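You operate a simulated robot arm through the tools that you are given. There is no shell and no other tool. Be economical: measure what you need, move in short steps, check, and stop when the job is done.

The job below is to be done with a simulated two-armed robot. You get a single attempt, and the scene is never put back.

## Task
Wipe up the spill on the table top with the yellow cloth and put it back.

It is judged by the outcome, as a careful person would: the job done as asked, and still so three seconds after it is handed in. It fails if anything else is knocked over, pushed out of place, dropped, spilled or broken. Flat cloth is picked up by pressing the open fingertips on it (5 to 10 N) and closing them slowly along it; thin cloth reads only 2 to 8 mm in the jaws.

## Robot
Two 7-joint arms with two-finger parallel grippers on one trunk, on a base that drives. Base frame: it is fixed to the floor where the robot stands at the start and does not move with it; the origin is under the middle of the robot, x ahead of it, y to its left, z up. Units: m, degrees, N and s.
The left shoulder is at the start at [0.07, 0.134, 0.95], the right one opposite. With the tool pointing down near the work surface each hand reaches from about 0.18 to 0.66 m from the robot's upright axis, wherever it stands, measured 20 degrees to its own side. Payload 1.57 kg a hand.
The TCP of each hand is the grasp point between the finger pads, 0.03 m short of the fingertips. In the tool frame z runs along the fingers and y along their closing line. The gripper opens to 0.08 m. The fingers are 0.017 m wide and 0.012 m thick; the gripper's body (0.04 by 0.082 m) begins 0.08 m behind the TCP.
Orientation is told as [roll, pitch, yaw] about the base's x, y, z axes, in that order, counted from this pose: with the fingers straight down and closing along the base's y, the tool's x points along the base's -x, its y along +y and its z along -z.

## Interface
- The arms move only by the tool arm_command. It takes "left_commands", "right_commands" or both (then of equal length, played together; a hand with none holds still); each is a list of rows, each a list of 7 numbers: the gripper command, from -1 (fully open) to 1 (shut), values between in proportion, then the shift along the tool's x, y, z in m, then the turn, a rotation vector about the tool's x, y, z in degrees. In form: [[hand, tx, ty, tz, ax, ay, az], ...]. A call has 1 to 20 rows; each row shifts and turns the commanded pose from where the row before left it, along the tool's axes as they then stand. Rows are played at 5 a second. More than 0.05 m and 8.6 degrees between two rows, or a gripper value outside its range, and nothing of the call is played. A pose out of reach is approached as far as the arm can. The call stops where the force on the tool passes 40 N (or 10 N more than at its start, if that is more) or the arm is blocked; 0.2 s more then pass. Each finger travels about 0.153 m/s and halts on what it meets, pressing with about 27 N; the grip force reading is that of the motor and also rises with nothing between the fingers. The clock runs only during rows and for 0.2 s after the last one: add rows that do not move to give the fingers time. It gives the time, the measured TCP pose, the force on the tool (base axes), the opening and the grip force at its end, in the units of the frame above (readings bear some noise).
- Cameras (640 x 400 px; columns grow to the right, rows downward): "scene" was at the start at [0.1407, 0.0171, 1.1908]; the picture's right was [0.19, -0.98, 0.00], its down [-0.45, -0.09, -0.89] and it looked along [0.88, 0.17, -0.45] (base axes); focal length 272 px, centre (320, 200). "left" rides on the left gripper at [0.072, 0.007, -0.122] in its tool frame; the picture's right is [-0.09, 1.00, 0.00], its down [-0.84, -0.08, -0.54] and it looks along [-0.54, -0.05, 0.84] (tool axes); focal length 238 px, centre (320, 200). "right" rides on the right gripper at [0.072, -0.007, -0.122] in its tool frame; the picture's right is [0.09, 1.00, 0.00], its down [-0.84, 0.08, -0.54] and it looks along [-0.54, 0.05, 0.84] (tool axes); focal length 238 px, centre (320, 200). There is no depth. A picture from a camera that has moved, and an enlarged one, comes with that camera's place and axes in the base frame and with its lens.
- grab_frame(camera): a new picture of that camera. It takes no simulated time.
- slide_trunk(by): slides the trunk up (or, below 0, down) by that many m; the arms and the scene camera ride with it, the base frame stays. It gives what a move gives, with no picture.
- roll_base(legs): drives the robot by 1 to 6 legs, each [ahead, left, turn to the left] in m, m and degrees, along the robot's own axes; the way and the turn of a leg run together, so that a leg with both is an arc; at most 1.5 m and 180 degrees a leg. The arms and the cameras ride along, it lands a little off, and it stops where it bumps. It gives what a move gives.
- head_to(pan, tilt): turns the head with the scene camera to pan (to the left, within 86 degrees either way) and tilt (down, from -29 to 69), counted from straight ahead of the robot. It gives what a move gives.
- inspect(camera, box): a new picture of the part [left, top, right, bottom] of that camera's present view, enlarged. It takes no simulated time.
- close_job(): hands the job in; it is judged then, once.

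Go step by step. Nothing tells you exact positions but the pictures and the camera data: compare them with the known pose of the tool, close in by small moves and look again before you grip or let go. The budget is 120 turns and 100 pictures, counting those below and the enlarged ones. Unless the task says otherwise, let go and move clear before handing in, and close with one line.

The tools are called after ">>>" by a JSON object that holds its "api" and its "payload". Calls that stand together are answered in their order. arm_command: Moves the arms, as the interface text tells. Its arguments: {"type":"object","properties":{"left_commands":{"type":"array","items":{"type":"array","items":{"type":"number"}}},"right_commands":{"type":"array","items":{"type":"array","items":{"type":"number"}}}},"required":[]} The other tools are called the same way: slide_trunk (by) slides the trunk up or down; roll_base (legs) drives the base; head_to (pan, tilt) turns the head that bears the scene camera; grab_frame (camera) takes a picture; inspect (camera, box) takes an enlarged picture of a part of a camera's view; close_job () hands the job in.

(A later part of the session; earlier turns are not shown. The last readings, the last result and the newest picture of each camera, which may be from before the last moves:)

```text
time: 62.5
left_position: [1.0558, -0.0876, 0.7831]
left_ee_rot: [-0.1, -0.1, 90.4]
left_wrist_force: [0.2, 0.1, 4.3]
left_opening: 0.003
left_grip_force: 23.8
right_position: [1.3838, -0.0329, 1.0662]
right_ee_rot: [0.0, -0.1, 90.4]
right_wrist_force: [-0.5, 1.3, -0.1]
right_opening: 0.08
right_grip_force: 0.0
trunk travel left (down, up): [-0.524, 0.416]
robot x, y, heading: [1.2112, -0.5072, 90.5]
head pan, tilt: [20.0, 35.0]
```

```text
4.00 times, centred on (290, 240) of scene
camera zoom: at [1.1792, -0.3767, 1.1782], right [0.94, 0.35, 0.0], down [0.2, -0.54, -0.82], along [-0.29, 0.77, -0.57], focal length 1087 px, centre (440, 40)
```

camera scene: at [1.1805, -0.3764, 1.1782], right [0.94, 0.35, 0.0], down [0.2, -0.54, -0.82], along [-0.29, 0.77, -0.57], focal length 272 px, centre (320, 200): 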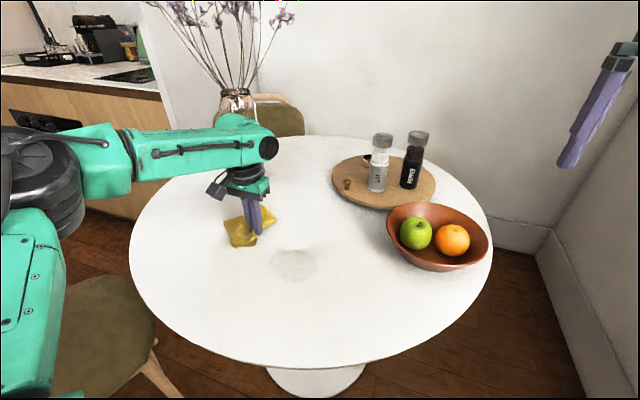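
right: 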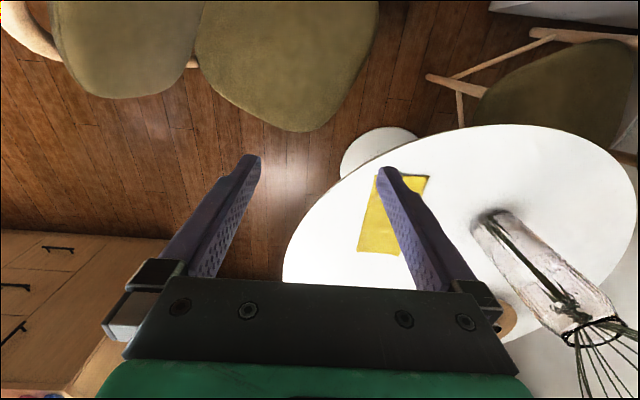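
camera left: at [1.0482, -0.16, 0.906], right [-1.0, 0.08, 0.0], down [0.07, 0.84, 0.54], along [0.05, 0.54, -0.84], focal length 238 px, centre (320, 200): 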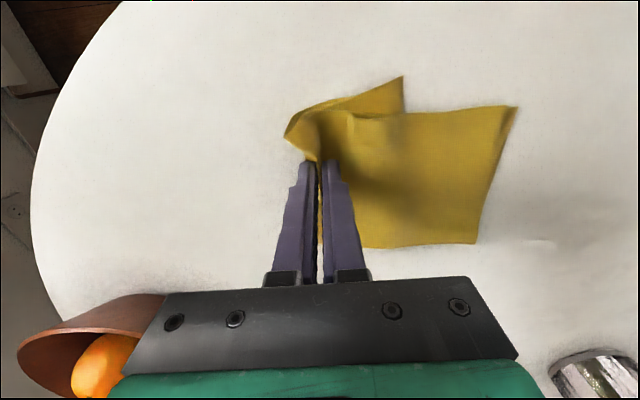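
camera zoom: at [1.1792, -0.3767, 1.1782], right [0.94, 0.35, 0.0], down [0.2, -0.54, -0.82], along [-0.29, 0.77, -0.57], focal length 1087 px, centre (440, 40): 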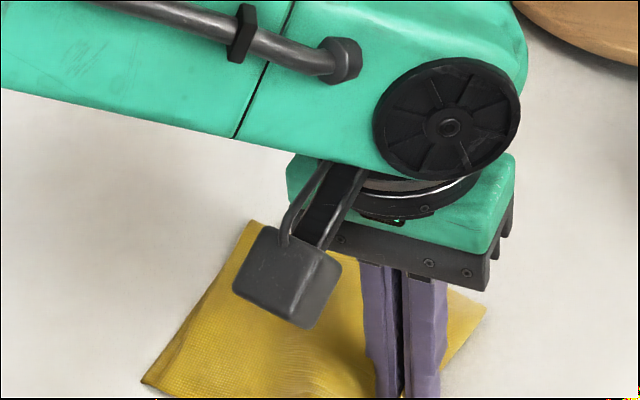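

Now I'll draw the cloth off to the left, slightly lifted, to view the spot.

>>> {"api": "arm_command", "payload": {"left_commands": [[1, 0, 0.03, -0.01, 0, 0, 0], [1, 0, 0.04, 0, 0, 0, 0], [1, 0, 0.04, 0, 0, 0, 0], [1, -0.02, 0.04, 0, 0, 0, 0], [1, -0.02, 0.03, 0, 0, 0, 0], [1, 0, 0, 0, 0, 0, 0]]}}

>>> {"api": "inspect", "payload": {"camera": "scene", "box": [210, 190, 370, 290]}}

>>> {"api": "grab_frame", "payload": {"camera": "left"}}

```text
time: 63.9
left_position: [0.8749, -0.0482, 0.7933]
left_ee_rot: [-0.1, 0.0, 90.5]
left_wrist_force: [0.4, -0.8, -0.4]
left_opening: 0.0028
left_grip_force: 23.2
right_position: [1.3862, -0.0329, 1.0647]
right_ee_rot: [0.0, -0.1, 90.4]
right_wrist_force: [0.3, 0.0, 0.8]
right_opening: 0.0801
right_grip_force: 0.1
trunk travel left (down, up): [-0.524, 0.416]
robot x, y, heading: [1.2091, -0.5094, 90.3]
head pan, tilt: [20.0, 35.0]
```

```text
4.00 times, centred on (290, 240) of scene
camera zoom: at [1.1799, -0.3764, 1.1782], right [0.94, 0.35, 0.0], down [0.2, -0.54, -0.82], along [-0.29, 0.77, -0.57], focal length 1087 px, centre (440, 40)
```

zoom: 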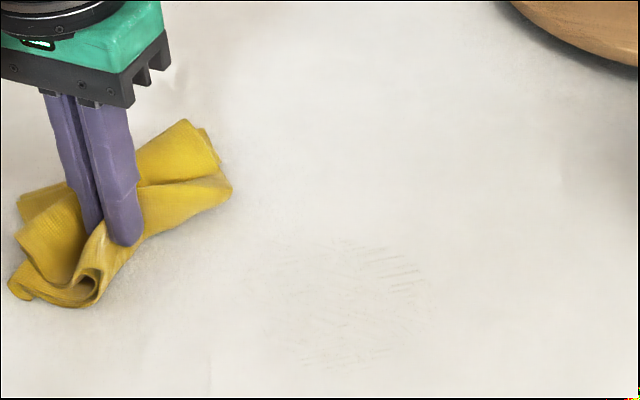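

```text
67 pictures are left
camera left: at [0.8676, -0.1218, 0.9159], right [-1.0, 0.08, 0.0], down [0.07, 0.84, 0.54], along [0.05, 0.54, -0.84], focal length 238 px, centre (320, 200)
```

left: 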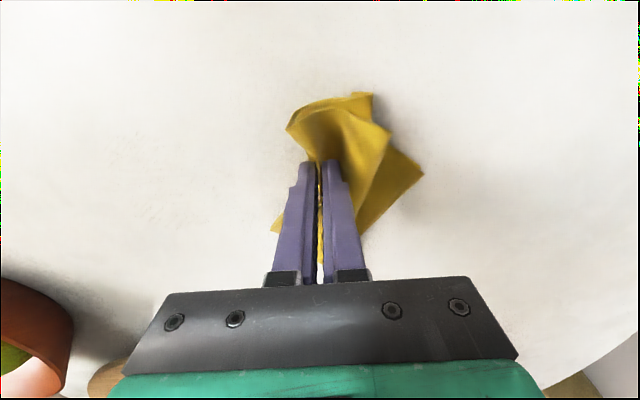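

Only faint traces are left. I'll do one more full pass, with strokes along y this time.

>>> {"api": "arm_command", "payload": {"left_commands": [[1, 0.02, -0.035, 0, 0, 0, 0], [1, 0.02, -0.03, 0, 0, 0, 0], [1, 0, 0, 0.0108, 0, 0, 0], [1, -0.03, 0, 0, 0, 0, 0], [1, -0.03, 0, 0, 0, 0, 0], [1, -0.03, 0, 0, 0, 0, 0], [1, -0.03, 0, 0, 0, 0, 0], [1, 0, -0.012, 0, 0, 0, 0], [1, 0.03, 0, 0, 0, 0, 0], [1, 0.03, 0, 0, 0, 0, 0], [1, 0.03, 0, 0, 0, 0, 0], [1, 0.03, 0, 0, 0, 0, 0], [1, 0, -0.012, 0, 0, 0, 0], [1, -0.03, 0, 0, 0, 0, 0], [1, -0.03, 0, 0, 0, 0, 0], [1, -0.03, 0, 0, 0, 0, 0], [1, -0.03, 0, 0, 0, 0, 0], [1, 0, -0.012, 0, 0, 0, 0]]}}

>>> {"api": "arm_command", "payload": {"left_commands": [[1, 0.03, 0, 0, 0, 0, 0], [1, 0.03, 0, 0, 0, 0, 0], [1, 0.03, 0, 0, 0, 0, 0], [1, 0.03, 0, 0, 0, 0, 0], [1, 0, -0.012, 0, 0, 0, 0], [1, -0.03, 0, 0, 0, 0, 0], [1, -0.03, 0, 0, 0, 0, 0], [1, -0.03, 0, 0, 0, 0, 0], [1, -0.03, 0, 0, 0, 0, 0], [1, 0, -0.012, 0, 0, 0, 0], [1, 0.03, 0, 0, 0, 0, 0], [1, 0.03, 0, 0, 0, 0, 0], [1, 0.03, 0, 0, 0, 0, 0], [1, 0.03, 0, 0, 0, 0, 0], [1, 0, -0.012, 0, 0, 0, 0]]}}

>>> {"api": "arm_command", "payload": {"left_commands": [[1, -0.03, 0, 0, 0, 0, 0], [1, -0.03, 0, 0, 0, 0, 0], [1, -0.03, 0, 0, 0, 0, 0], [1, -0.025, 0, 0, 0, 0, 0], [1, 0, -0.012, 0, 0, 0, 0], [1, 0.03, 0, 0, 0, 0, 0], [1, 0.03, 0, 0, 0, 0, 0], [1, 0.03, 0, 0, 0, 0, 0], [1, 0.02, 0, 0, 0, 0, 0], [1, 0, -0.012, 0, 0, 0, 0], [1, -0.03, 0, 0, 0, 0, 0], [1, -0.03, 0, 0, 0, 0, 0], [1, -0.03, 0, 0, 0, 0, 0], [1, 0, 0, 0, 0, 0, 0]]}}

>>> {"api": "grab_frame", "payload": {"camera": "left"}}

```text
time: 67.7
left_position: [0.9759, 0.0332, 0.7836]
left_ee_rot: [-0.2, -0.2, 90.4]
left_wrist_force: [-1.7, 0.4, 4.7]
left_opening: 0.0031
left_grip_force: 23.7
right_position: [1.3842, -0.0323, 1.0664]
right_ee_rot: [0.0, -0.2, 90.4]
right_wrist_force: [0.4, 0.3, 0.3]
right_opening: 0.0802
right_grip_force: 0.1
trunk travel left (down, up): [-0.524, 0.416]
robot x, y, heading: [1.2112, -0.5093, 90.5]
head pan, tilt: [20.0, 35.0]
```

```text
time: 70.9
left_position: [1.0123, -0.0864, 0.7825]
left_ee_rot: [-0.1, 0.0, 90.6]
left_wrist_force: [-1.7, -1.4, 5.5]
left_opening: 0.0029
left_grip_force: 24.0
right_position: [1.3848, -0.0318, 1.0654]
right_ee_rot: [0.0, -0.1, 90.4]
right_wrist_force: [-0.7, 0.2, -0.3]
right_opening: 0.0799
right_grip_force: 0.1
trunk travel left (down, up): [-0.524, 0.416]
robot x, y, heading: [1.2126, -0.5035, 90.5]
head pan, tilt: [20.0, 35.0]
```

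```text
time: 73.9
left_position: [1.035, 0.0066, 0.7828]
left_ee_rot: [-0.1, -0.1, 90.4]
left_wrist_force: [1.4, -1.6, 9.0]
left_opening: 0.003
left_grip_force: 24.1
right_position: [1.3847, -0.0335, 1.0655]
right_ee_rot: [0.1, -0.2, 90.4]
right_wrist_force: [-0.4, -0.7, 0.3]
right_opening: 0.0799
right_grip_force: 0.0
trunk travel left (down, up): [-0.524, 0.416]
robot x, y, heading: [1.2113, -0.5072, 90.5]
head pan, tilt: [20.0, 35.0]
```

```text
66 pictures are left
camera left: at [1.0277, -0.0656, 0.9053], right [-1.0, 0.08, 0.0], down [0.07, 0.83, 0.55], along [0.05, 0.54, -0.84], focal length 238 px, centre (320, 200)
```

left: 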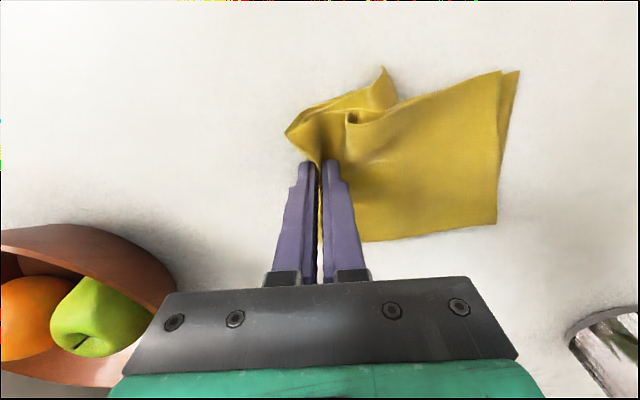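

I'll lift the cloth clear so it hangs free, and check the table.

>>> {"api": "arm_command", "payload": {"left_commands": [[1, 0, 0, -0.03, 0, 0, 0], [1, 0, 0, -0.04, 0, 0, 0], [1, 0.02, 0, -0.04, 0, 0, 0], [1, 0.02, 0.03, -0.03, 0, 0, 0], [1, 0, 0.04, 0, 0, 0, 0], [1, 0, 0.04, 0, 0, 0, 0], [1, 0, 0.04, 0, 0, 0, 0], [1, 0, 0, 0, 0, 0, 0], [1, 0, 0, 0, 0, 0, 0]]}}

>>> {"api": "grab_frame", "payload": {"camera": "scene"}}

>>> {"api": "inspect", "payload": {"camera": "scene", "box": [210, 190, 370, 290]}}

>>> {"api": "grab_frame", "payload": {"camera": "left"}}

```text
time: 75.9
left_position: [0.885, -0.0348, 0.9235]
left_ee_rot: [0.0, -0.1, 90.6]
left_wrist_force: [-0.5, -0.2, 0.9]
left_opening: 0.0029
left_grip_force: 24.0
right_position: [1.3837, -0.0325, 1.066]
right_ee_rot: [0.0, -0.1, 90.4]
right_wrist_force: [0.5, -0.1, -0.3]
right_opening: 0.0799
right_grip_force: 0.0
trunk travel left (down, up): [-0.524, 0.416]
robot x, y, heading: [1.2095, -0.5103, 90.2]
head pan, tilt: [20.0, 35.0]
```

```text
65 pictures are left
camera scene: at [1.1793, -0.376, 1.1781], right [0.94, 0.35, 0.0], down [0.2, -0.54, -0.82], along [-0.29, 0.77, -0.57], focal length 272 px, centre (320, 200)
```

scene: 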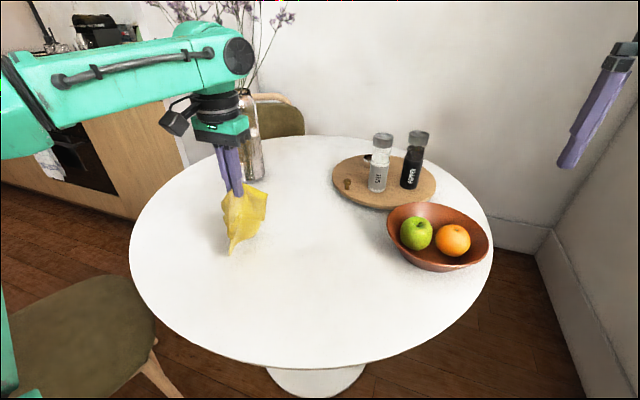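

```text
4.00 times, centred on (290, 240) of scene
camera zoom: at [1.1793, -0.376, 1.1781], right [0.94, 0.35, 0.0], down [0.2, -0.54, -0.82], along [-0.29, 0.77, -0.57], focal length 1087 px, centre (440, 40)
```

zoom: 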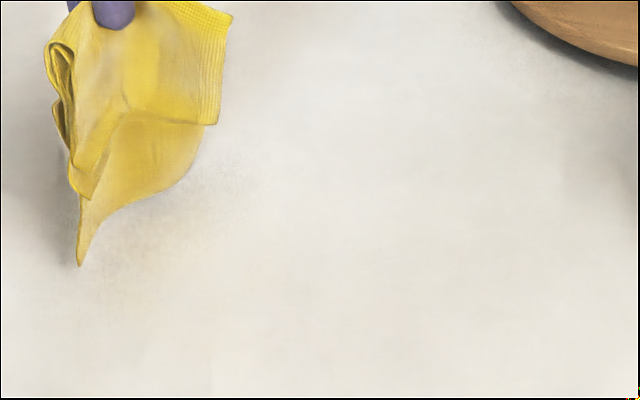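

```text
63 pictures are left
camera left: at [0.8768, -0.1074, 1.0458], right [-1.0, 0.08, 0.0], down [0.07, 0.84, 0.54], along [0.05, 0.54, -0.84], focal length 238 px, centre (320, 200)
```

left: 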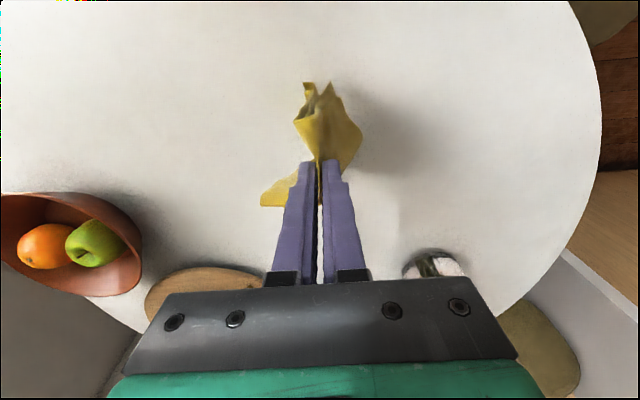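

The table is clean. I'll drive back left with the cloth hanging clear, to lay it where it was.

>>> {"api": "roll_base", "payload": {"legs": [[0, 0.22, 0]]}}

>>> {"api": "grab_frame", "payload": {"camera": "scene"}}

>>> {"api": "grab_frame", "payload": {"camera": "left"}}

```text
time: 77.6
left_position: [0.6597, -0.0384, 0.9227]
left_ee_rot: [-0.1, -0.1, 90.8]
left_wrist_force: [-0.6, 0.2, -0.6]
left_opening: 0.0033
left_grip_force: 23.7
right_position: [1.1591, -0.0336, 1.0673]
right_ee_rot: [0.0, -0.1, 90.5]
right_wrist_force: [0.6, 0.1, 0.1]
right_opening: 0.0802
right_grip_force: 0.1
trunk travel left (down, up): [-0.524, 0.416]
robot x, y, heading: [0.9869, -0.5099, 90.3]
head pan, tilt: [20.0, 35.0]
```

```text
62 pictures are left
camera scene: at [0.9561, -0.3782, 1.1781], right [0.94, 0.35, 0.0], down [0.2, -0.54, -0.82], along [-0.29, 0.77, -0.57], focal length 272 px, centre (320, 200)
```

scene: 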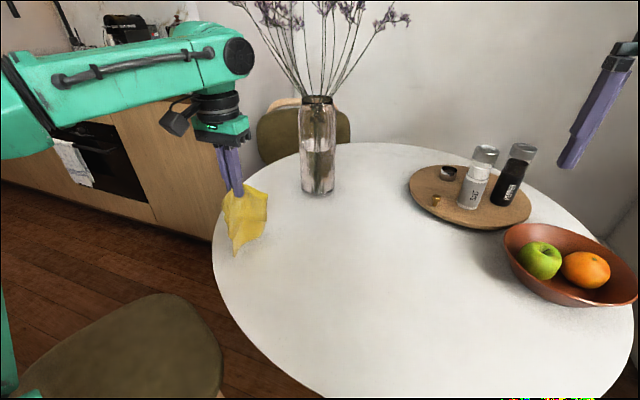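

```text
61 pictures are left
camera left: at [0.6525, -0.1109, 1.0458], right [-1.0, 0.08, 0.0], down [0.07, 0.84, 0.54], along [0.04, 0.54, -0.84], focal length 238 px, centre (320, 200)
```

left: 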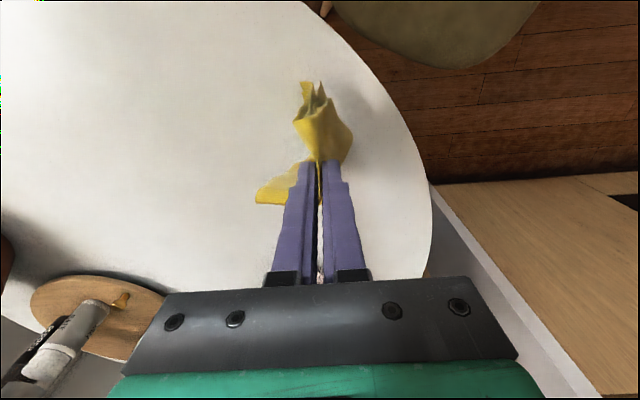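

I'll set the long end down first, draw the hand right while lowering, then come straight down.

>>> {"api": "arm_command", "payload": {"left_commands": [[1, -0.0125, 0.02, 0, 0, 0, 0], [1, -0.0125, 0.02, 0, 0, 0, 0], [1, 0, 0, 0.015, 0, 0, 0], [1, 0, 0, 0.015, 0, 0, 0], [1, 0, -0.02, 0.01, 0, 0, 0], [1, 0, -0.025, 0.01, 0, 0, 0], [1, 0, -0.03, 0.01, 0, 0, 0], [1, 0, -0.03, 0.01, 0, 0, 0], [1, 0, -0.03, 0.005, 0, 0, 0], [1, 0, -0.01, 0.005, 0, 0, 0], [1, 0, 0, 0, 0, 0, 0]]}}

>>> {"api": "grab_frame", "payload": {"camera": "left"}}

>>> {"api": "inspect", "payload": {"camera": "scene", "box": [200, 140, 360, 240]}}

```text
time: 80.0
left_position: [0.7648, -0.0119, 0.8437]
left_ee_rot: [-0.1, 0.0, 90.6]
left_wrist_force: [-0.2, 0.1, -0.7]
left_opening: 0.0029
left_grip_force: 24.2
right_position: [1.1595, -0.0322, 1.0657]
right_ee_rot: [0.0, -0.1, 90.6]
right_wrist_force: [-0.9, 0.5, -0.6]
right_opening: 0.0801
right_grip_force: 0.1
trunk travel left (down, up): [-0.524, 0.416]
robot x, y, heading: [0.9872, -0.5106, 90.7]
head pan, tilt: [20.0, 35.0]
```

```text
60 pictures are left
camera left: at [0.7579, -0.0843, 0.9662], right [-1.0, 0.08, 0.0], down [0.07, 0.84, 0.54], along [0.04, 0.54, -0.84], focal length 238 px, centre (320, 200)
```

left: 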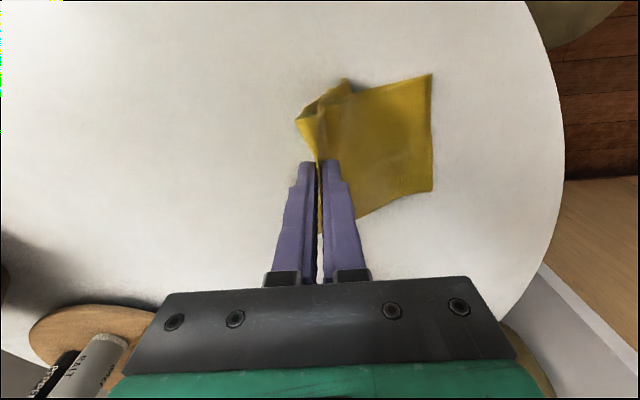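

```text
4.00 times, centred on (280, 190) of scene
camera zoom: at [0.9561, -0.3782, 1.1782], right [0.94, 0.35, 0.0], down [0.2, -0.54, -0.82], along [-0.29, 0.77, -0.57], focal length 1087 px, centre (480, 240)
```

zoom: 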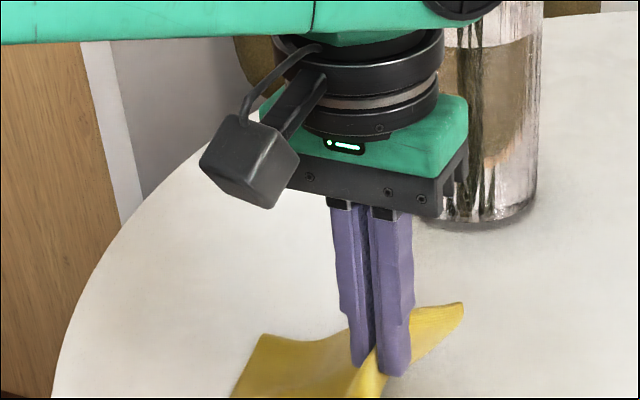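

The long end landed about 5 cm too far right. I'll lift again, shift left 5 cm, and repeat, letting the short flap splay right at the end.

>>> {"api": "arm_command", "payload": {"left_commands": [[1, 0, 0, -0.04, 0, 0, 0], [1, 0, 0.03, -0.04, 0, 0, 0], [1, 0, 0.04, -0.01, 0, 0, 0], [1, 0, 0.04, 0, 0, 0, 0], [1, 0, 0.03, 0, 0, 0, 0], [1, 0, 0, 0, 0, 0, 0]]}}

>>> {"api": "roll_base", "payload": {"legs": [[0, 0.05, 0]]}}

>>> {"api": "arm_command", "payload": {"left_commands": [[1, 0, 0, 0.02, 0, 0, 0], [1, 0, 0, 0.02, 0, 0, 0], [1, 0, 0, 0.01, 0, 0, 0], [1, 0, -0.02, 0.005, 0, 0, 0], [1, 0, -0.025, 0.005, 0, 0, 0], [1, 0, -0.025, 0.005, 0, 0, 0], [1, 0, -0.03, 0.005, 0, 0, 0], [1, 0, -0.03, 0, 0, 0, 0], [1, 0, -0.03, 0, 0, 0, 0], [1, 0, 0, 0, 0, 0, 0]]}}

>>> {"api": "grab_frame", "payload": {"camera": "left"}}

>>> {"api": "grab_frame", "payload": {"camera": "scene"}}

```text
time: 81.4
left_position: [0.6247, -0.0139, 0.9333]
left_ee_rot: [0.1, -0.2, 90.7]
left_wrist_force: [0.6, 0.2, -0.3]
left_opening: 0.003
left_grip_force: 24.2
right_position: [1.159, -0.0327, 1.0649]
right_ee_rot: [0.1, -0.1, 90.6]
right_wrist_force: [0.2, 0.4, -1.0]
right_opening: 0.08
right_grip_force: 0.1
trunk travel left (down, up): [-0.524, 0.416]
robot x, y, heading: [0.9864, -0.5101, 90.7]
head pan, tilt: [20.0, 35.0]
```

```text
time: 82.3
left_position: [0.5748, -0.0142, 0.9327]
left_ee_rot: [-0.1, -0.1, 90.7]
left_wrist_force: [0.5, -0.2, 0.2]
left_opening: 0.0033
left_grip_force: 24.4
right_position: [1.1096, -0.0343, 1.0645]
right_ee_rot: [0.0, -0.1, 90.6]
right_wrist_force: [0.1, 0.5, 0.2]
right_opening: 0.0799
right_grip_force: 0.0
trunk travel left (down, up): [-0.524, 0.416]
robot x, y, heading: [0.9385, -0.5142, 90.5]
head pan, tilt: [20.0, 35.0]
```

```text
time: 84.5
left_position: [0.7334, -0.0121, 0.8643]
left_ee_rot: [-0.1, -0.1, 90.7]
left_wrist_force: [-0.1, -0.3, -0.1]
left_opening: 0.0027
left_grip_force: 23.4
right_position: [1.109, -0.0341, 1.0661]
right_ee_rot: [0.1, -0.2, 90.6]
right_wrist_force: [0.2, -0.5, 0.7]
right_opening: 0.08
right_grip_force: 0.2
trunk travel left (down, up): [-0.524, 0.416]
robot x, y, heading: [0.9392, -0.5124, 90.6]
head pan, tilt: [20.0, 35.0]
```

```text
58 pictures are left
camera left: at [0.7267, -0.0842, 0.9869], right [-1.0, 0.08, 0.0], down [0.07, 0.84, 0.54], along [0.04, 0.54, -0.84], focal length 238 px, centre (320, 200)
```

left: 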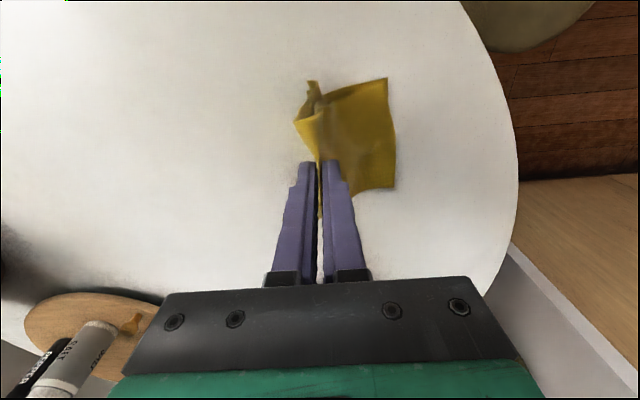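

```text
57 pictures are left
camera scene: at [0.9056, -0.3788, 1.1781], right [0.94, 0.35, 0.0], down [0.2, -0.54, -0.82], along [-0.29, 0.77, -0.57], focal length 272 px, centre (320, 200)
```

scene: 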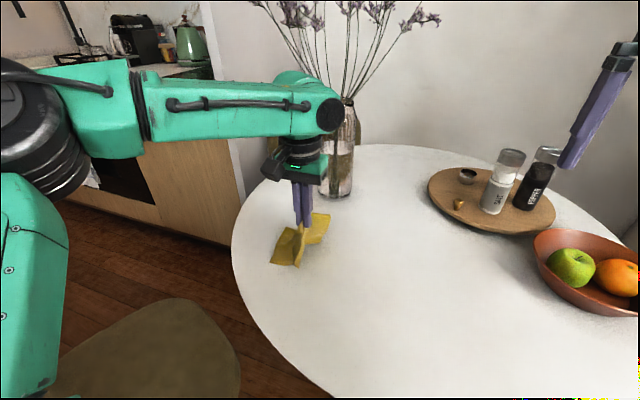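

The trailing end slid along, so now I'll lower while moving slightly left, so the short flap splays right. I can pull out the long end afterwards.

>>> {"api": "arm_command", "payload": {"left_commands": [[1, 0, -0.04, 0.0, 0, 0, 0], [1, 0, -0.04, 0.0, 0, 0, 0], [1, 0, 0.01, 0.03, 0, 0, 0], [1, 0, 0.025, 0.025, 0, 0, 0], [1, 0, 0.025, 0.015, 0, 0, 0], [1, 0, 0.01, 0.005, 0, 0, 0], [1, 0, 0, 0, 0, 0, 0]]}}

>>> {"api": "grab_frame", "payload": {"camera": "left"}}

>>> {"api": "inspect", "payload": {"camera": "scene", "box": [240, 180, 400, 280]}}

```text
time: 86.1
left_position: [0.7453, -0.0127, 0.787]
left_ee_rot: [-0.2, -0.3, 90.7]
left_wrist_force: [1.4, 0.0, 8.0]
left_opening: 0.0032
left_grip_force: 24.1
right_position: [1.1105, -0.0348, 1.0653]
right_ee_rot: [0.0, -0.3, 90.6]
right_wrist_force: [0.1, 0.5, -0.8]
right_opening: 0.08
right_grip_force: 0.1
trunk travel left (down, up): [-0.524, 0.416]
robot x, y, heading: [0.937, -0.5108, 90.3]
head pan, tilt: [20.0, 35.0]
```

```text
56 pictures are left
camera left: at [0.7377, -0.0847, 0.9106], right [-1.0, 0.08, 0.0], down [0.07, 0.84, 0.55], along [0.04, 0.54, -0.84], focal length 238 px, centre (320, 200)
```

left: 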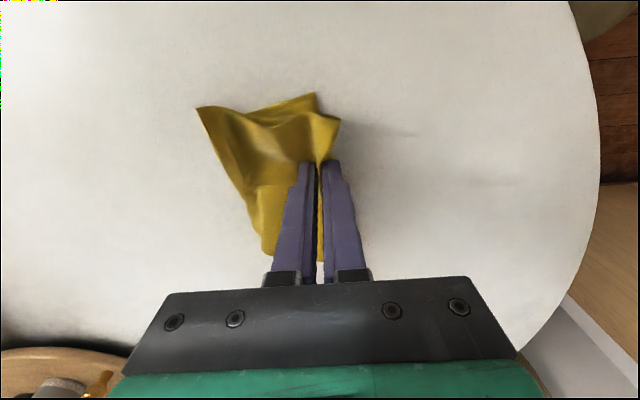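

```text
4.00 times, centred on (320, 230) of scene
camera zoom: at [0.9068, -0.3798, 1.1784], right [0.94, 0.35, 0.0], down [0.2, -0.54, -0.82], along [-0.29, 0.77, -0.57], focal length 1087 px, centre (320, 80)
```

zoom: 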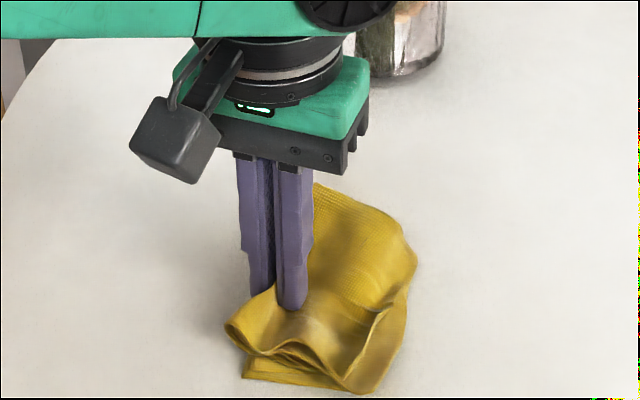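

The flap lies out to the right on top, with the long part tucked beneath. I'll release here and regrip at the flap's right edge, so the cloth can hang as one sheet and be laid flat.

>>> {"api": "arm_command", "payload": {"left_commands": [[0.6, 0, 0, -0.001, 0, 0, 0], [0.2, 0, 0, 0, 0, 0, 0], [0.2, 0, 0, -0.02, 0, 0, 0], [0.2, 0, 0, -0.04, 0, 0, 0], [0.2, 0.0, 0, -0.04, 0, 0, 0], [0.2, 0, 0, 0, 0, 0, 0]]}}

>>> {"api": "grab_frame", "payload": {"camera": "left"}}

>>> {"api": "inspect", "payload": {"camera": "scene", "box": [240, 180, 400, 280]}}

```text
time: 87.5
left_position: [0.7437, -0.0111, 0.8889]
left_ee_rot: [0.0, -0.1, 90.7]
left_wrist_force: [-0.6, 0.1, 0.2]
left_opening: 0.0323
left_grip_force: 0.1
right_position: [1.1088, -0.0331, 1.0651]
right_ee_rot: [0.0, -0.1, 90.6]
right_wrist_force: [-0.4, 0.5, 0.1]
right_opening: 0.08
right_grip_force: 0.0
trunk travel left (down, up): [-0.524, 0.416]
robot x, y, heading: [0.9412, -0.5097, 90.4]
head pan, tilt: [20.0, 35.0]
```

```text
54 pictures are left
camera left: at [0.7375, -0.084, 1.0119], right [-1.0, 0.08, 0.0], down [0.07, 0.84, 0.54], along [0.04, 0.54, -0.84], focal length 238 px, centre (320, 200)
```

left: 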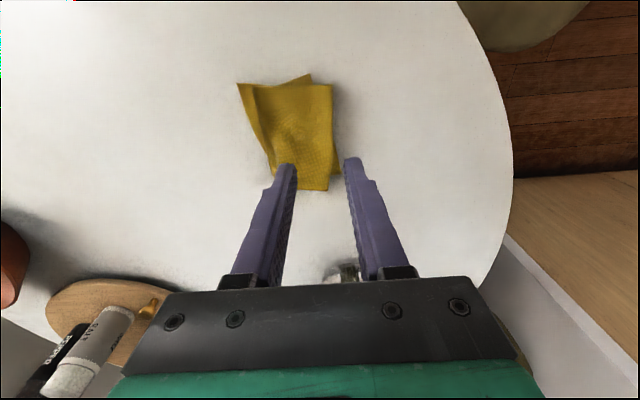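

```text
4.00 times, centred on (320, 230) of scene
camera zoom: at [0.906, -0.3784, 1.1781], right [0.94, 0.35, 0.0], down [0.2, -0.54, -0.82], along [-0.29, 0.77, -0.57], focal length 1087 px, centre (320, 80)
```

zoom: 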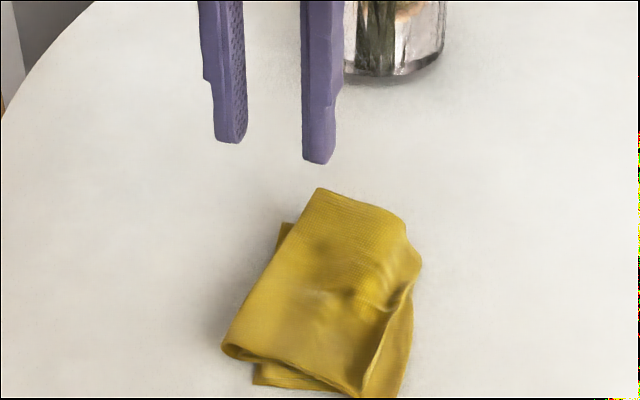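

The cloth now lies folded at x 0.73–0.82, y -0.06–0.05, with the flap on top. I'll press lightly near the flap's right edge to pick it up.

>>> {"api": "arm_command", "payload": {"left_commands": [[0.25, 0, -0.03, 0, 0, 0, 0], [0.25, 0, -0.018, 0.03, 0, 0, 0], [0.25, 0, 0, 0.04, 0, 0, 0], [0.25, 0, 0, 0.016, 0, 0, 0], [0.25, 0, 0, 0.004, 0, 0, 0], [0.25, 0, 0, 0, 0, 0, 0]]}}

>>> {"api": "inspect", "payload": {"camera": "left", "box": [160, 50, 480, 250]}}

```text
time: 88.9
left_position: [0.7934, -0.0111, 0.7991]
left_ee_rot: [-0.1, -0.2, 90.6]
left_wrist_force: [-0.1, -0.6, 0.8]
left_opening: 0.03
left_grip_force: 0.0
right_position: [1.1088, -0.0338, 1.0655]
right_ee_rot: [0.0, -0.1, 90.6]
right_wrist_force: [0.0, -0.2, 0.5]
right_opening: 0.08
right_grip_force: 0.2
trunk travel left (down, up): [-0.524, 0.416]
robot x, y, heading: [0.9381, -0.51, 90.6]
head pan, tilt: [20.0, 35.0]
```

```text
2.00 times, centred on (320, 150) of left
camera zoom: at [0.7865, -0.0839, 0.9216], right [-1.0, 0.08, 0.0], down [0.07, 0.84, 0.54], along [0.04, 0.54, -0.84], focal length 477 px, centre (320, 300)
```

zoom: 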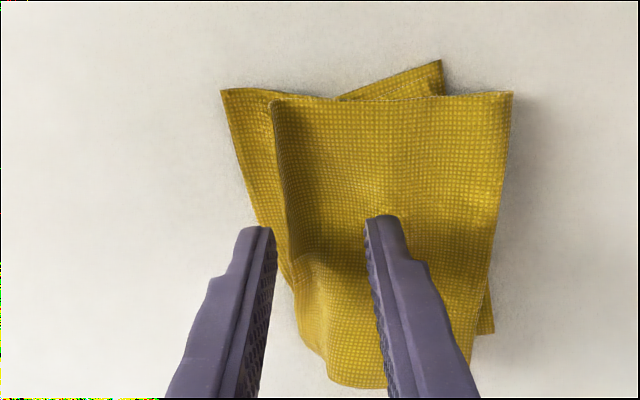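

I'll shift 2 cm left so both fingertips are on the top layer, then touch down.

>>> {"api": "arm_command", "payload": {"left_commands": [[0.25, 0, 0.022, -0.002, 0, 0, 0], [0.25, 0, 0, 0.006, 0, 0, 0], [0.25, 0, 0, 0.004, 0, 0, 0], [0.25, 0, 0, 0, 0, 0, 0]]}}

>>> {"api": "inspect", "payload": {"camera": "left", "box": [160, 50, 480, 250]}}

```text
time: 89.9
left_position: [0.7717, -0.0119, 0.7892]
left_ee_rot: [0.0, -0.1, 90.7]
left_wrist_force: [0.5, -0.5, 0.3]
left_opening: 0.0298
left_grip_force: 0.1
right_position: [1.1089, -0.034, 1.0642]
right_ee_rot: [0.1, -0.1, 90.5]
right_wrist_force: [-0.9, -0.2, 0.3]
right_opening: 0.0797
right_grip_force: 0.1
trunk travel left (down, up): [-0.524, 0.416]
robot x, y, heading: [0.936, -0.5126, 90.4]
head pan, tilt: [20.0, 35.0]
```

```text
2.00 times, centred on (320, 150) of left
camera zoom: at [0.764, -0.085, 0.9137], right [-1.0, 0.08, 0.0], down [0.07, 0.84, 0.54], along [0.04, 0.54, -0.84], focal length 477 px, centre (320, 300)
```

zoom: 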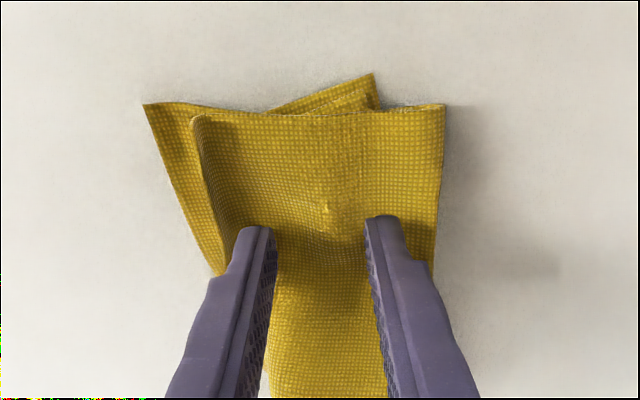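

>>> {"api": "arm_command", "payload": {"left_commands": [[0.25, 0, 0, 0.002, 0, 0, 0], [0.25, 0, 0, 0.0015, 0, 0, 0], [0.25, 0, 0, 0, 0, 0, 0], [0.25, 0, 0, 0, 0, 0, 0]]}}

```text
time: 90.9
left_position: [0.7703, -0.0121, 0.7873]
left_ee_rot: [-0.1, -0.1, 90.7]
left_wrist_force: [-1.3, -0.6, 1.1]
left_opening: 0.0299
left_grip_force: 0.0
right_position: [1.1099, -0.0337, 1.0651]
right_ee_rot: [0.0, -0.1, 90.6]
right_wrist_force: [-0.3, -0.9, 0.5]
right_opening: 0.0796
right_grip_force: 0.0
trunk travel left (down, up): [-0.524, 0.416]
robot x, y, heading: [0.94, -0.5115, 90.8]
head pan, tilt: [20.0, 35.0]
```

>>> {"api": "arm_command", "payload": {"left_commands": [[0.25, 0, 0, 0.0012, 0, 0, 0], [0.35, 0, 0, 0, 0, 0, 0], [0.45, 0, 0, 0, 0, 0, 0], [0.55, 0, 0, 0, 0, 0, 0], [0.65, 0, 0, 0, 0, 0, 0], [0.75, 0, 0, 0, 0, 0, 0], [0.85, 0, 0, 0, 0, 0, 0], [1, 0, 0, 0, 0, 0, 0], [1, 0, 0, 0, 0, 0, 0]]}}

>>> {"api": "inspect", "payload": {"camera": "left", "box": [160, 50, 480, 250]}}

```text
time: 92.9
left_position: [0.7714, -0.0129, 0.7866]
left_ee_rot: [-0.2, -0.1, 90.7]
left_wrist_force: [-0.1, 0.3, 0.8]
left_opening: 0.0019
left_grip_force: 23.6
right_position: [1.1094, -0.034, 1.0652]
right_ee_rot: [0.0, -0.1, 90.6]
right_wrist_force: [-0.3, -0.3, -0.8]
right_opening: 0.0802
right_grip_force: 0.0
trunk travel left (down, up): [-0.524, 0.416]
robot x, y, heading: [0.9361, -0.5143, 90.6]
head pan, tilt: [20.0, 35.0]
```

```text
2.00 times, centred on (320, 150) of left
camera zoom: at [0.7635, -0.0854, 0.9092], right [-1.0, 0.08, 0.0], down [0.07, 0.84, 0.54], along [0.04, 0.54, -0.84], focal length 477 px, centre (320, 300)
```

zoom: 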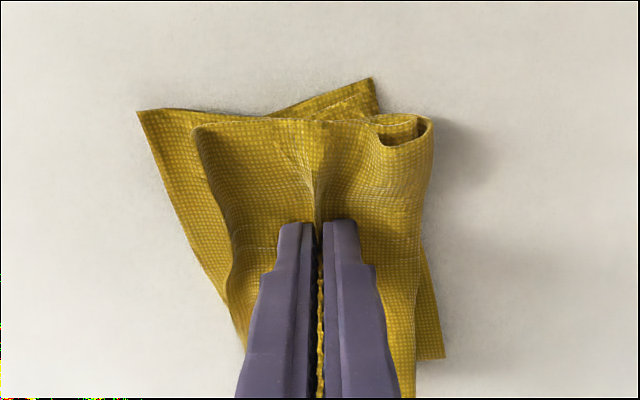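

Something thin is held, reading 1.9 mm. I'll lift it and see how the cloth hangs.

>>> {"api": "arm_command", "payload": {"left_commands": [[1, 0, 0, -0.03, 0, 0, 0], [1, 0, 0, -0.04, 0, 0, 0], [1, 0, 0, -0.04, 0, 0, 0], [1, 0, 0, -0.04, 0, 0, 0], [1, 0, 0, -0.04, 0, 0, 0], [1, 0, 0, -0.02, 0, 0, 0], [1, 0, 0, 0, 0, 0, 0], [1, 0, 0, 0, 0, 0, 0]]}}

>>> {"api": "inspect", "payload": {"camera": "scene", "box": [220, 100, 444, 240]}}

>>> {"api": "grab_frame", "payload": {"camera": "left"}}

```text
time: 94.7
left_position: [0.7595, -0.0241, 0.9888]
left_ee_rot: [0.0, -0.1, 90.8]
left_wrist_force: [-0.4, 0.8, 0.7]
left_opening: 0.0021
left_grip_force: 23.4
left hand out of reach, approached as far as the arm can: row 5, 6
right_position: [1.11, -0.0338, 1.0658]
right_ee_rot: [0.0, 0.0, 90.6]
right_wrist_force: [0.0, 0.8, -0.5]
right_opening: 0.0801
right_grip_force: 0.0
trunk travel left (down, up): [-0.524, 0.416]
robot x, y, heading: [0.9361, -0.51, 90.4]
head pan, tilt: [20.0, 35.0]
```

```text
2.86 times, centred on (332, 170) of scene
camera zoom: at [0.9062, -0.3789, 1.1782], right [0.94, 0.35, 0.0], down [0.2, -0.54, -0.82], along [-0.29, 0.77, -0.57], focal length 776 px, centre (286, 286)
```

zoom: 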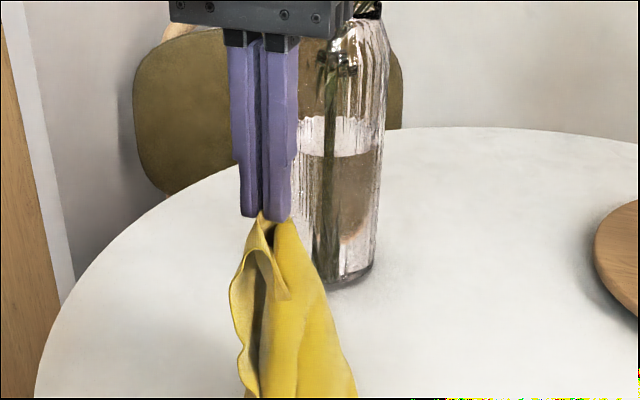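

```text
48 pictures are left
camera left: at [0.7532, -0.0976, 1.1108], right [-1.0, 0.08, 0.0], down [0.07, 0.84, 0.54], along [0.04, 0.54, -0.84], focal length 238 px, centre (320, 200)
```

left: 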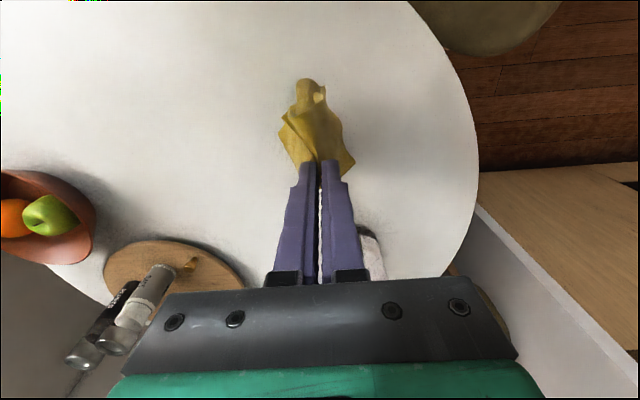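

>>> {"api": "inspect", "payload": {"camera": "scene", "box": [200, 140, 440, 290]}}

```text
2.67 times, centred on (320, 215) of scene
camera zoom: at [0.9062, -0.3789, 1.1782], right [0.94, 0.35, 0.0], down [0.2, -0.54, -0.82], along [-0.29, 0.77, -0.57], focal length 724 px, centre (320, 160)
```

zoom: 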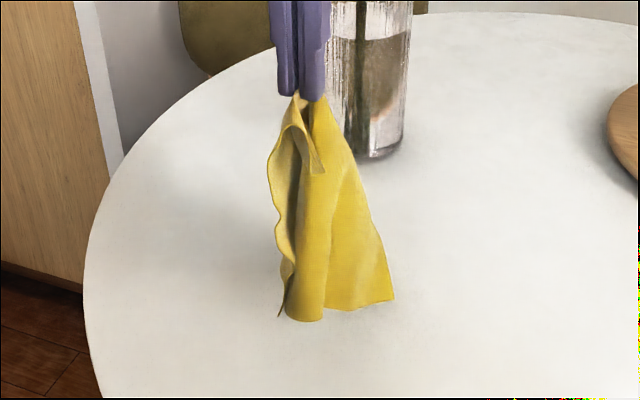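

The cloth now hangs almost full length from near one edge. I'll lower its end at x≈0.58 and draw the hand right while lowering, so it lays out flat.

>>> {"api": "arm_command", "payload": {"left_commands": [[1, 0, 0.03, 0.02, 0, 0, 0], [1, 0, 0.04, 0.02, 0, 0, 0], [1, 0, 0.04, 0, 0, 0, 0], [1, 0, 0.04, 0, 0, 0, 0], [1, 0, 0.02, 0, 0, 0, 0], [1, 0, 0, 0.02, 0, 0, 0], [1, 0, 0, 0, 0, 0, 0]]}}

>>> {"api": "grab_frame", "payload": {"camera": "scene"}}

>>> {"api": "grab_frame", "payload": {"camera": "left"}}

```text
time: 96.3
left_position: [0.5921, -0.0256, 0.9299]
left_ee_rot: [-0.1, -0.1, 90.7]
left_wrist_force: [-1.1, 0.7, 0.6]
left_opening: 0.0019
left_grip_force: 23.7
right_position: [1.1099, -0.0345, 1.0663]
right_ee_rot: [0.1, -0.1, 90.7]
right_wrist_force: [-0.2, 0.6, -0.8]
right_opening: 0.0802
right_grip_force: 0.0
trunk travel left (down, up): [-0.524, 0.416]
robot x, y, heading: [0.9384, -0.5104, 90.5]
head pan, tilt: [20.0, 35.0]
```

```text
46 pictures are left
camera scene: at [0.9064, -0.3789, 1.1782], right [0.94, 0.35, 0.0], down [0.2, -0.54, -0.82], along [-0.29, 0.77, -0.57], focal length 272 px, centre (320, 200)
```

scene: 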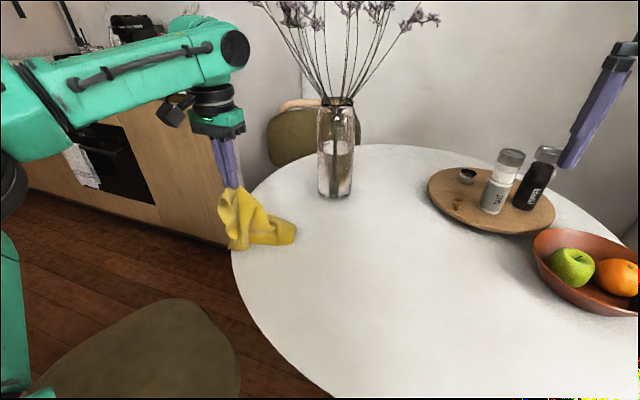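

```text
45 pictures are left
camera left: at [0.586, -0.0992, 1.0519], right [-1.0, 0.08, 0.0], down [0.07, 0.84, 0.54], along [0.04, 0.54, -0.84], focal length 238 px, centre (320, 200)
```

left: 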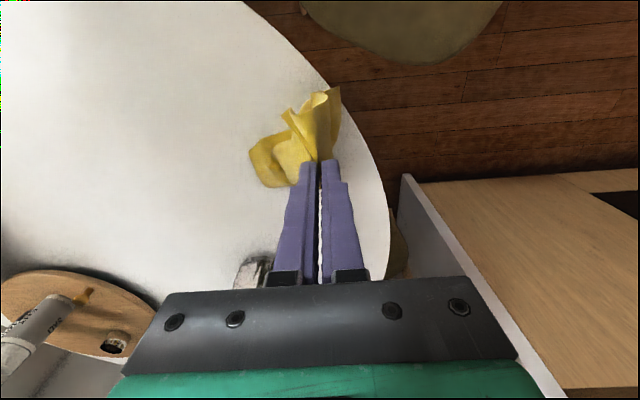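

The far end now trails to the right, so I'll lay it the other way. I'll lift, shift right, set the end down near x 0.83, and draw the hand back left.

>>> {"api": "arm_command", "payload": {"left_commands": [[1, 0, -0.03, -0.025, 0, 0, 0], [1, 0, -0.04, -0.01, 0, 0, 0], [1, 0, -0.04, 0, 0, 0, 0], [1, 0, -0.04, 0, 0, 0, 0], [1, 0, 0, 0, 0, 0, 0]]}}

>>> {"api": "roll_base", "payload": {"legs": [[0, -0.1, 0]]}}

>>> {"api": "grab_frame", "payload": {"camera": "scene"}}

>>> {"api": "grab_frame", "payload": {"camera": "left"}}

```text
time: 97.5
left_position: [0.7419, -0.027, 0.9636]
left_ee_rot: [0.0, 0.0, 90.8]
left_wrist_force: [-0.1, -0.3, 0.2]
left_opening: 0.002
left_grip_force: 24.1
right_position: [1.1091, -0.033, 1.0662]
right_ee_rot: [0.0, -0.2, 90.5]
right_wrist_force: [-0.1, 0.1, 0.1]
right_opening: 0.0796
right_grip_force: 0.0
trunk travel left (down, up): [-0.524, 0.416]
robot x, y, heading: [0.9356, -0.5094, 90.8]
head pan, tilt: [20.0, 35.0]
```

```text
time: 98.6
left_position: [0.843, -0.026, 0.9634]
left_ee_rot: [-0.1, -0.1, 90.5]
left_wrist_force: [-0.1, -0.1, -0.4]
left_opening: 0.0019
left_grip_force: 23.6
right_position: [1.2092, -0.0331, 1.0655]
right_ee_rot: [0.1, -0.1, 90.4]
right_wrist_force: [-0.2, 0.1, 0.2]
right_opening: 0.0801
right_grip_force: 0.1
trunk travel left (down, up): [-0.524, 0.416]
robot x, y, heading: [1.0364, -0.5102, 90.4]
head pan, tilt: [20.0, 35.0]
```

```text
44 pictures are left
camera scene: at [1.006, -0.3777, 1.1781], right [0.94, 0.35, 0.0], down [0.2, -0.54, -0.82], along [-0.29, 0.77, -0.57], focal length 272 px, centre (320, 200)
```

scene: 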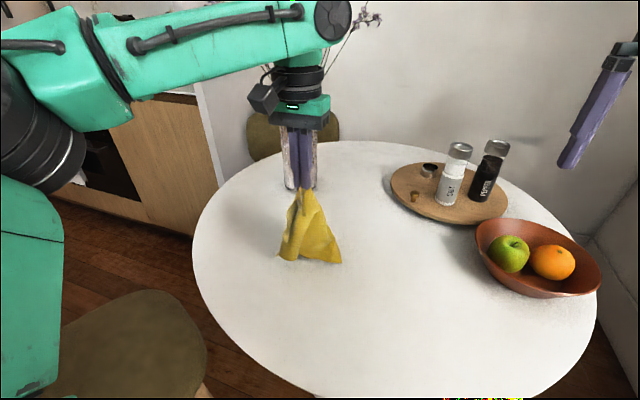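

```text
43 pictures are left
camera left: at [0.8354, -0.0984, 1.0861], right [-1.0, 0.08, 0.0], down [0.07, 0.84, 0.54], along [0.05, 0.54, -0.84], focal length 238 px, centre (320, 200)
```

left: 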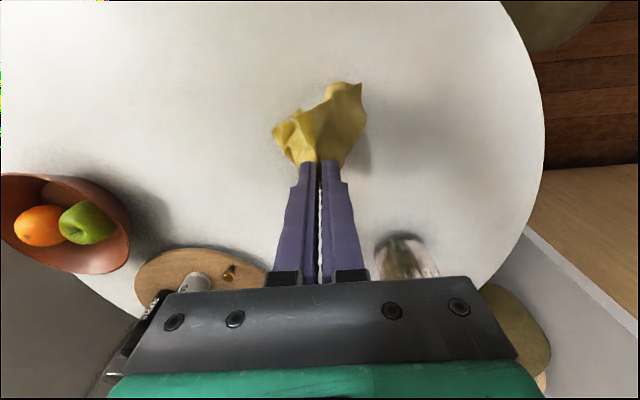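

I'll lower it here, then draw left while lowering to the table.

>>> {"api": "arm_command", "payload": {"left_commands": [[1, -0.01, -0.01, 0.03, 0, 0, 0], [1, -0.01, 0, 0.03, 0, 0, 0], [1, 0, 0, 0.02, 0, 0, 0], [1, 0, 0, 0.01, 0, 0, 0], [1, 0, 0.025, 0.01, 0, 0, 0], [1, 0, 0.025, 0.01, 0, 0, 0], [1, 0, 0.025, 0.01, 0, 0, 0], [1, 0, 0.025, 0.01, 0, 0, 0], [1, 0, 0.025, 0.01, 0, 0, 0], [1, 0, 0.025, 0.01, 0, 0, 0], [1, 0, 0.025, 0.005, 0, 0, 0], [1, 0, 0.015, 0.005, 0, 0, 0], [1, 0, 0, 0, 0, 0, 0]]}}

>>> {"api": "grab_frame", "payload": {"camera": "left"}}

>>> {"api": "grab_frame", "payload": {"camera": "scene"}}

```text
time: 101.4
left_position: [0.6629, -0.0079, 0.8006]
left_ee_rot: [-0.1, -0.1, 90.5]
left_wrist_force: [0.7, -0.4, 0.5]
left_opening: 0.0021
left_grip_force: 23.3
right_position: [1.2093, -0.0334, 1.0656]
right_ee_rot: [0.0, -0.1, 90.4]
right_wrist_force: [-0.8, 0.7, -0.3]
right_opening: 0.0801
right_grip_force: 0.0
trunk travel left (down, up): [-0.524, 0.416]
robot x, y, heading: [1.0373, -0.5099, 90.6]
head pan, tilt: [20.0, 35.0]
```

```text
42 pictures are left
camera left: at [0.6548, -0.0804, 0.924], right [-1.0, 0.08, 0.0], down [0.07, 0.84, 0.54], along [0.05, 0.54, -0.84], focal length 238 px, centre (320, 200)
```

left: 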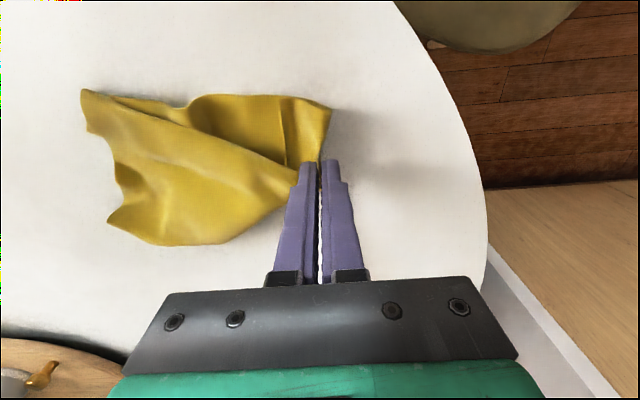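

```text
41 pictures are left
camera scene: at [1.0061, -0.3778, 1.1782], right [0.94, 0.35, 0.0], down [0.2, -0.54, -0.82], along [-0.29, 0.77, -0.57], focal length 272 px, centre (320, 200)
```

scene: 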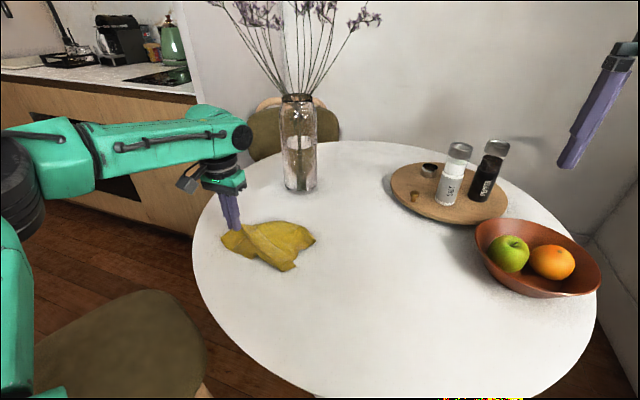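

The cloth is laid out well now, about 3 cm right of its original spot. I'll draw it 3.5 cm further left, lower it, and let go.

>>> {"api": "arm_command", "payload": {"left_commands": [[1, 0, 0.02, 0.003, 0, 0, 0], [1, 0, 0.015, 0.006, 0, 0, 0], [1, 0, 0, 0.004, 0, 0, 0], [1, 0, 0, 0, 0, 0, 0]]}}

>>> {"api": "arm_command", "payload": {"left_commands": [[0.7, 0, 0, 0, 0, 0, 0], [0.4, 0, 0, 0, 0, 0, 0], [0.4, 0, 0, -0.02, 0, 0, 0], [0.4, 0, 0, -0.04, 0, 0, 0], [0.4, 0, 0, -0.04, 0, 0, 0], [0.4, 0, 0, 0, 0, 0, 0]]}}

>>> {"api": "grab_frame", "payload": {"camera": "left"}}

>>> {"api": "inspect", "payload": {"camera": "scene", "box": [180, 190, 340, 290]}}

```text
time: 102.4
left_position: [0.6268, -0.0066, 0.7885]
left_ee_rot: [-0.2, -0.1, 90.6]
left_wrist_force: [-1.4, -0.2, 1.1]
left_opening: 0.0019
left_grip_force: 23.1
right_position: [1.2093, -0.0333, 1.0645]
right_ee_rot: [0.1, -0.1, 90.4]
right_wrist_force: [-0.6, 0.5, 0.0]
right_opening: 0.0799
right_grip_force: 0.1
trunk travel left (down, up): [-0.524, 0.416]
robot x, y, heading: [1.0376, -0.5094, 90.5]
head pan, tilt: [20.0, 35.0]
```

```text
time: 103.8
left_position: [0.6289, -0.011, 0.891]
left_ee_rot: [0.0, -0.1, 90.5]
left_wrist_force: [-0.6, -0.4, -0.1]
left_opening: 0.024
left_grip_force: 0.1
right_position: [1.209, -0.0338, 1.0666]
right_ee_rot: [0.0, -0.1, 90.4]
right_wrist_force: [-0.1, -0.3, 1.3]
right_opening: 0.0799
right_grip_force: 0.2
trunk travel left (down, up): [-0.524, 0.416]
robot x, y, heading: [1.0389, -0.5135, 90.7]
head pan, tilt: [20.0, 35.0]
```

```text
40 pictures are left
camera left: at [0.621, -0.082, 1.0132], right [-1.0, 0.08, 0.0], down [0.07, 0.84, 0.54], along [0.05, 0.54, -0.84], focal length 238 px, centre (320, 200)
```

left: 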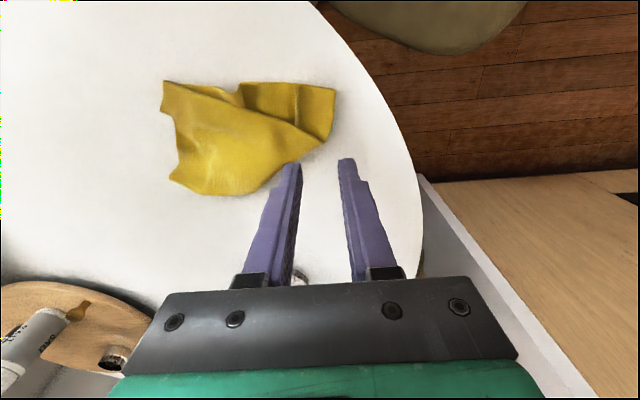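

```text
4.00 times, centred on (260, 240) of scene
camera zoom: at [1.0055, -0.3774, 1.1781], right [0.94, 0.35, 0.0], down [0.2, -0.54, -0.82], along [-0.29, 0.77, -0.57], focal length 1087 px, centre (560, 40)
```

zoom: 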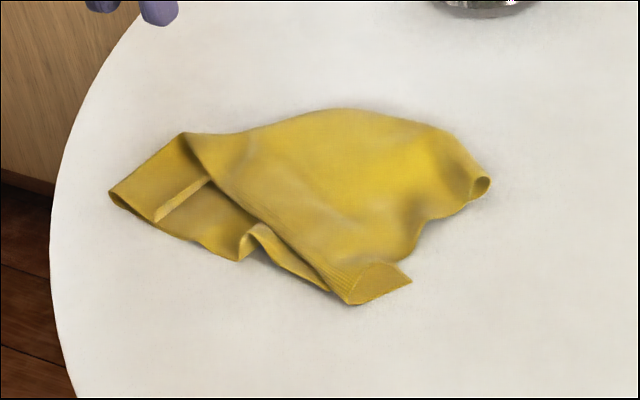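

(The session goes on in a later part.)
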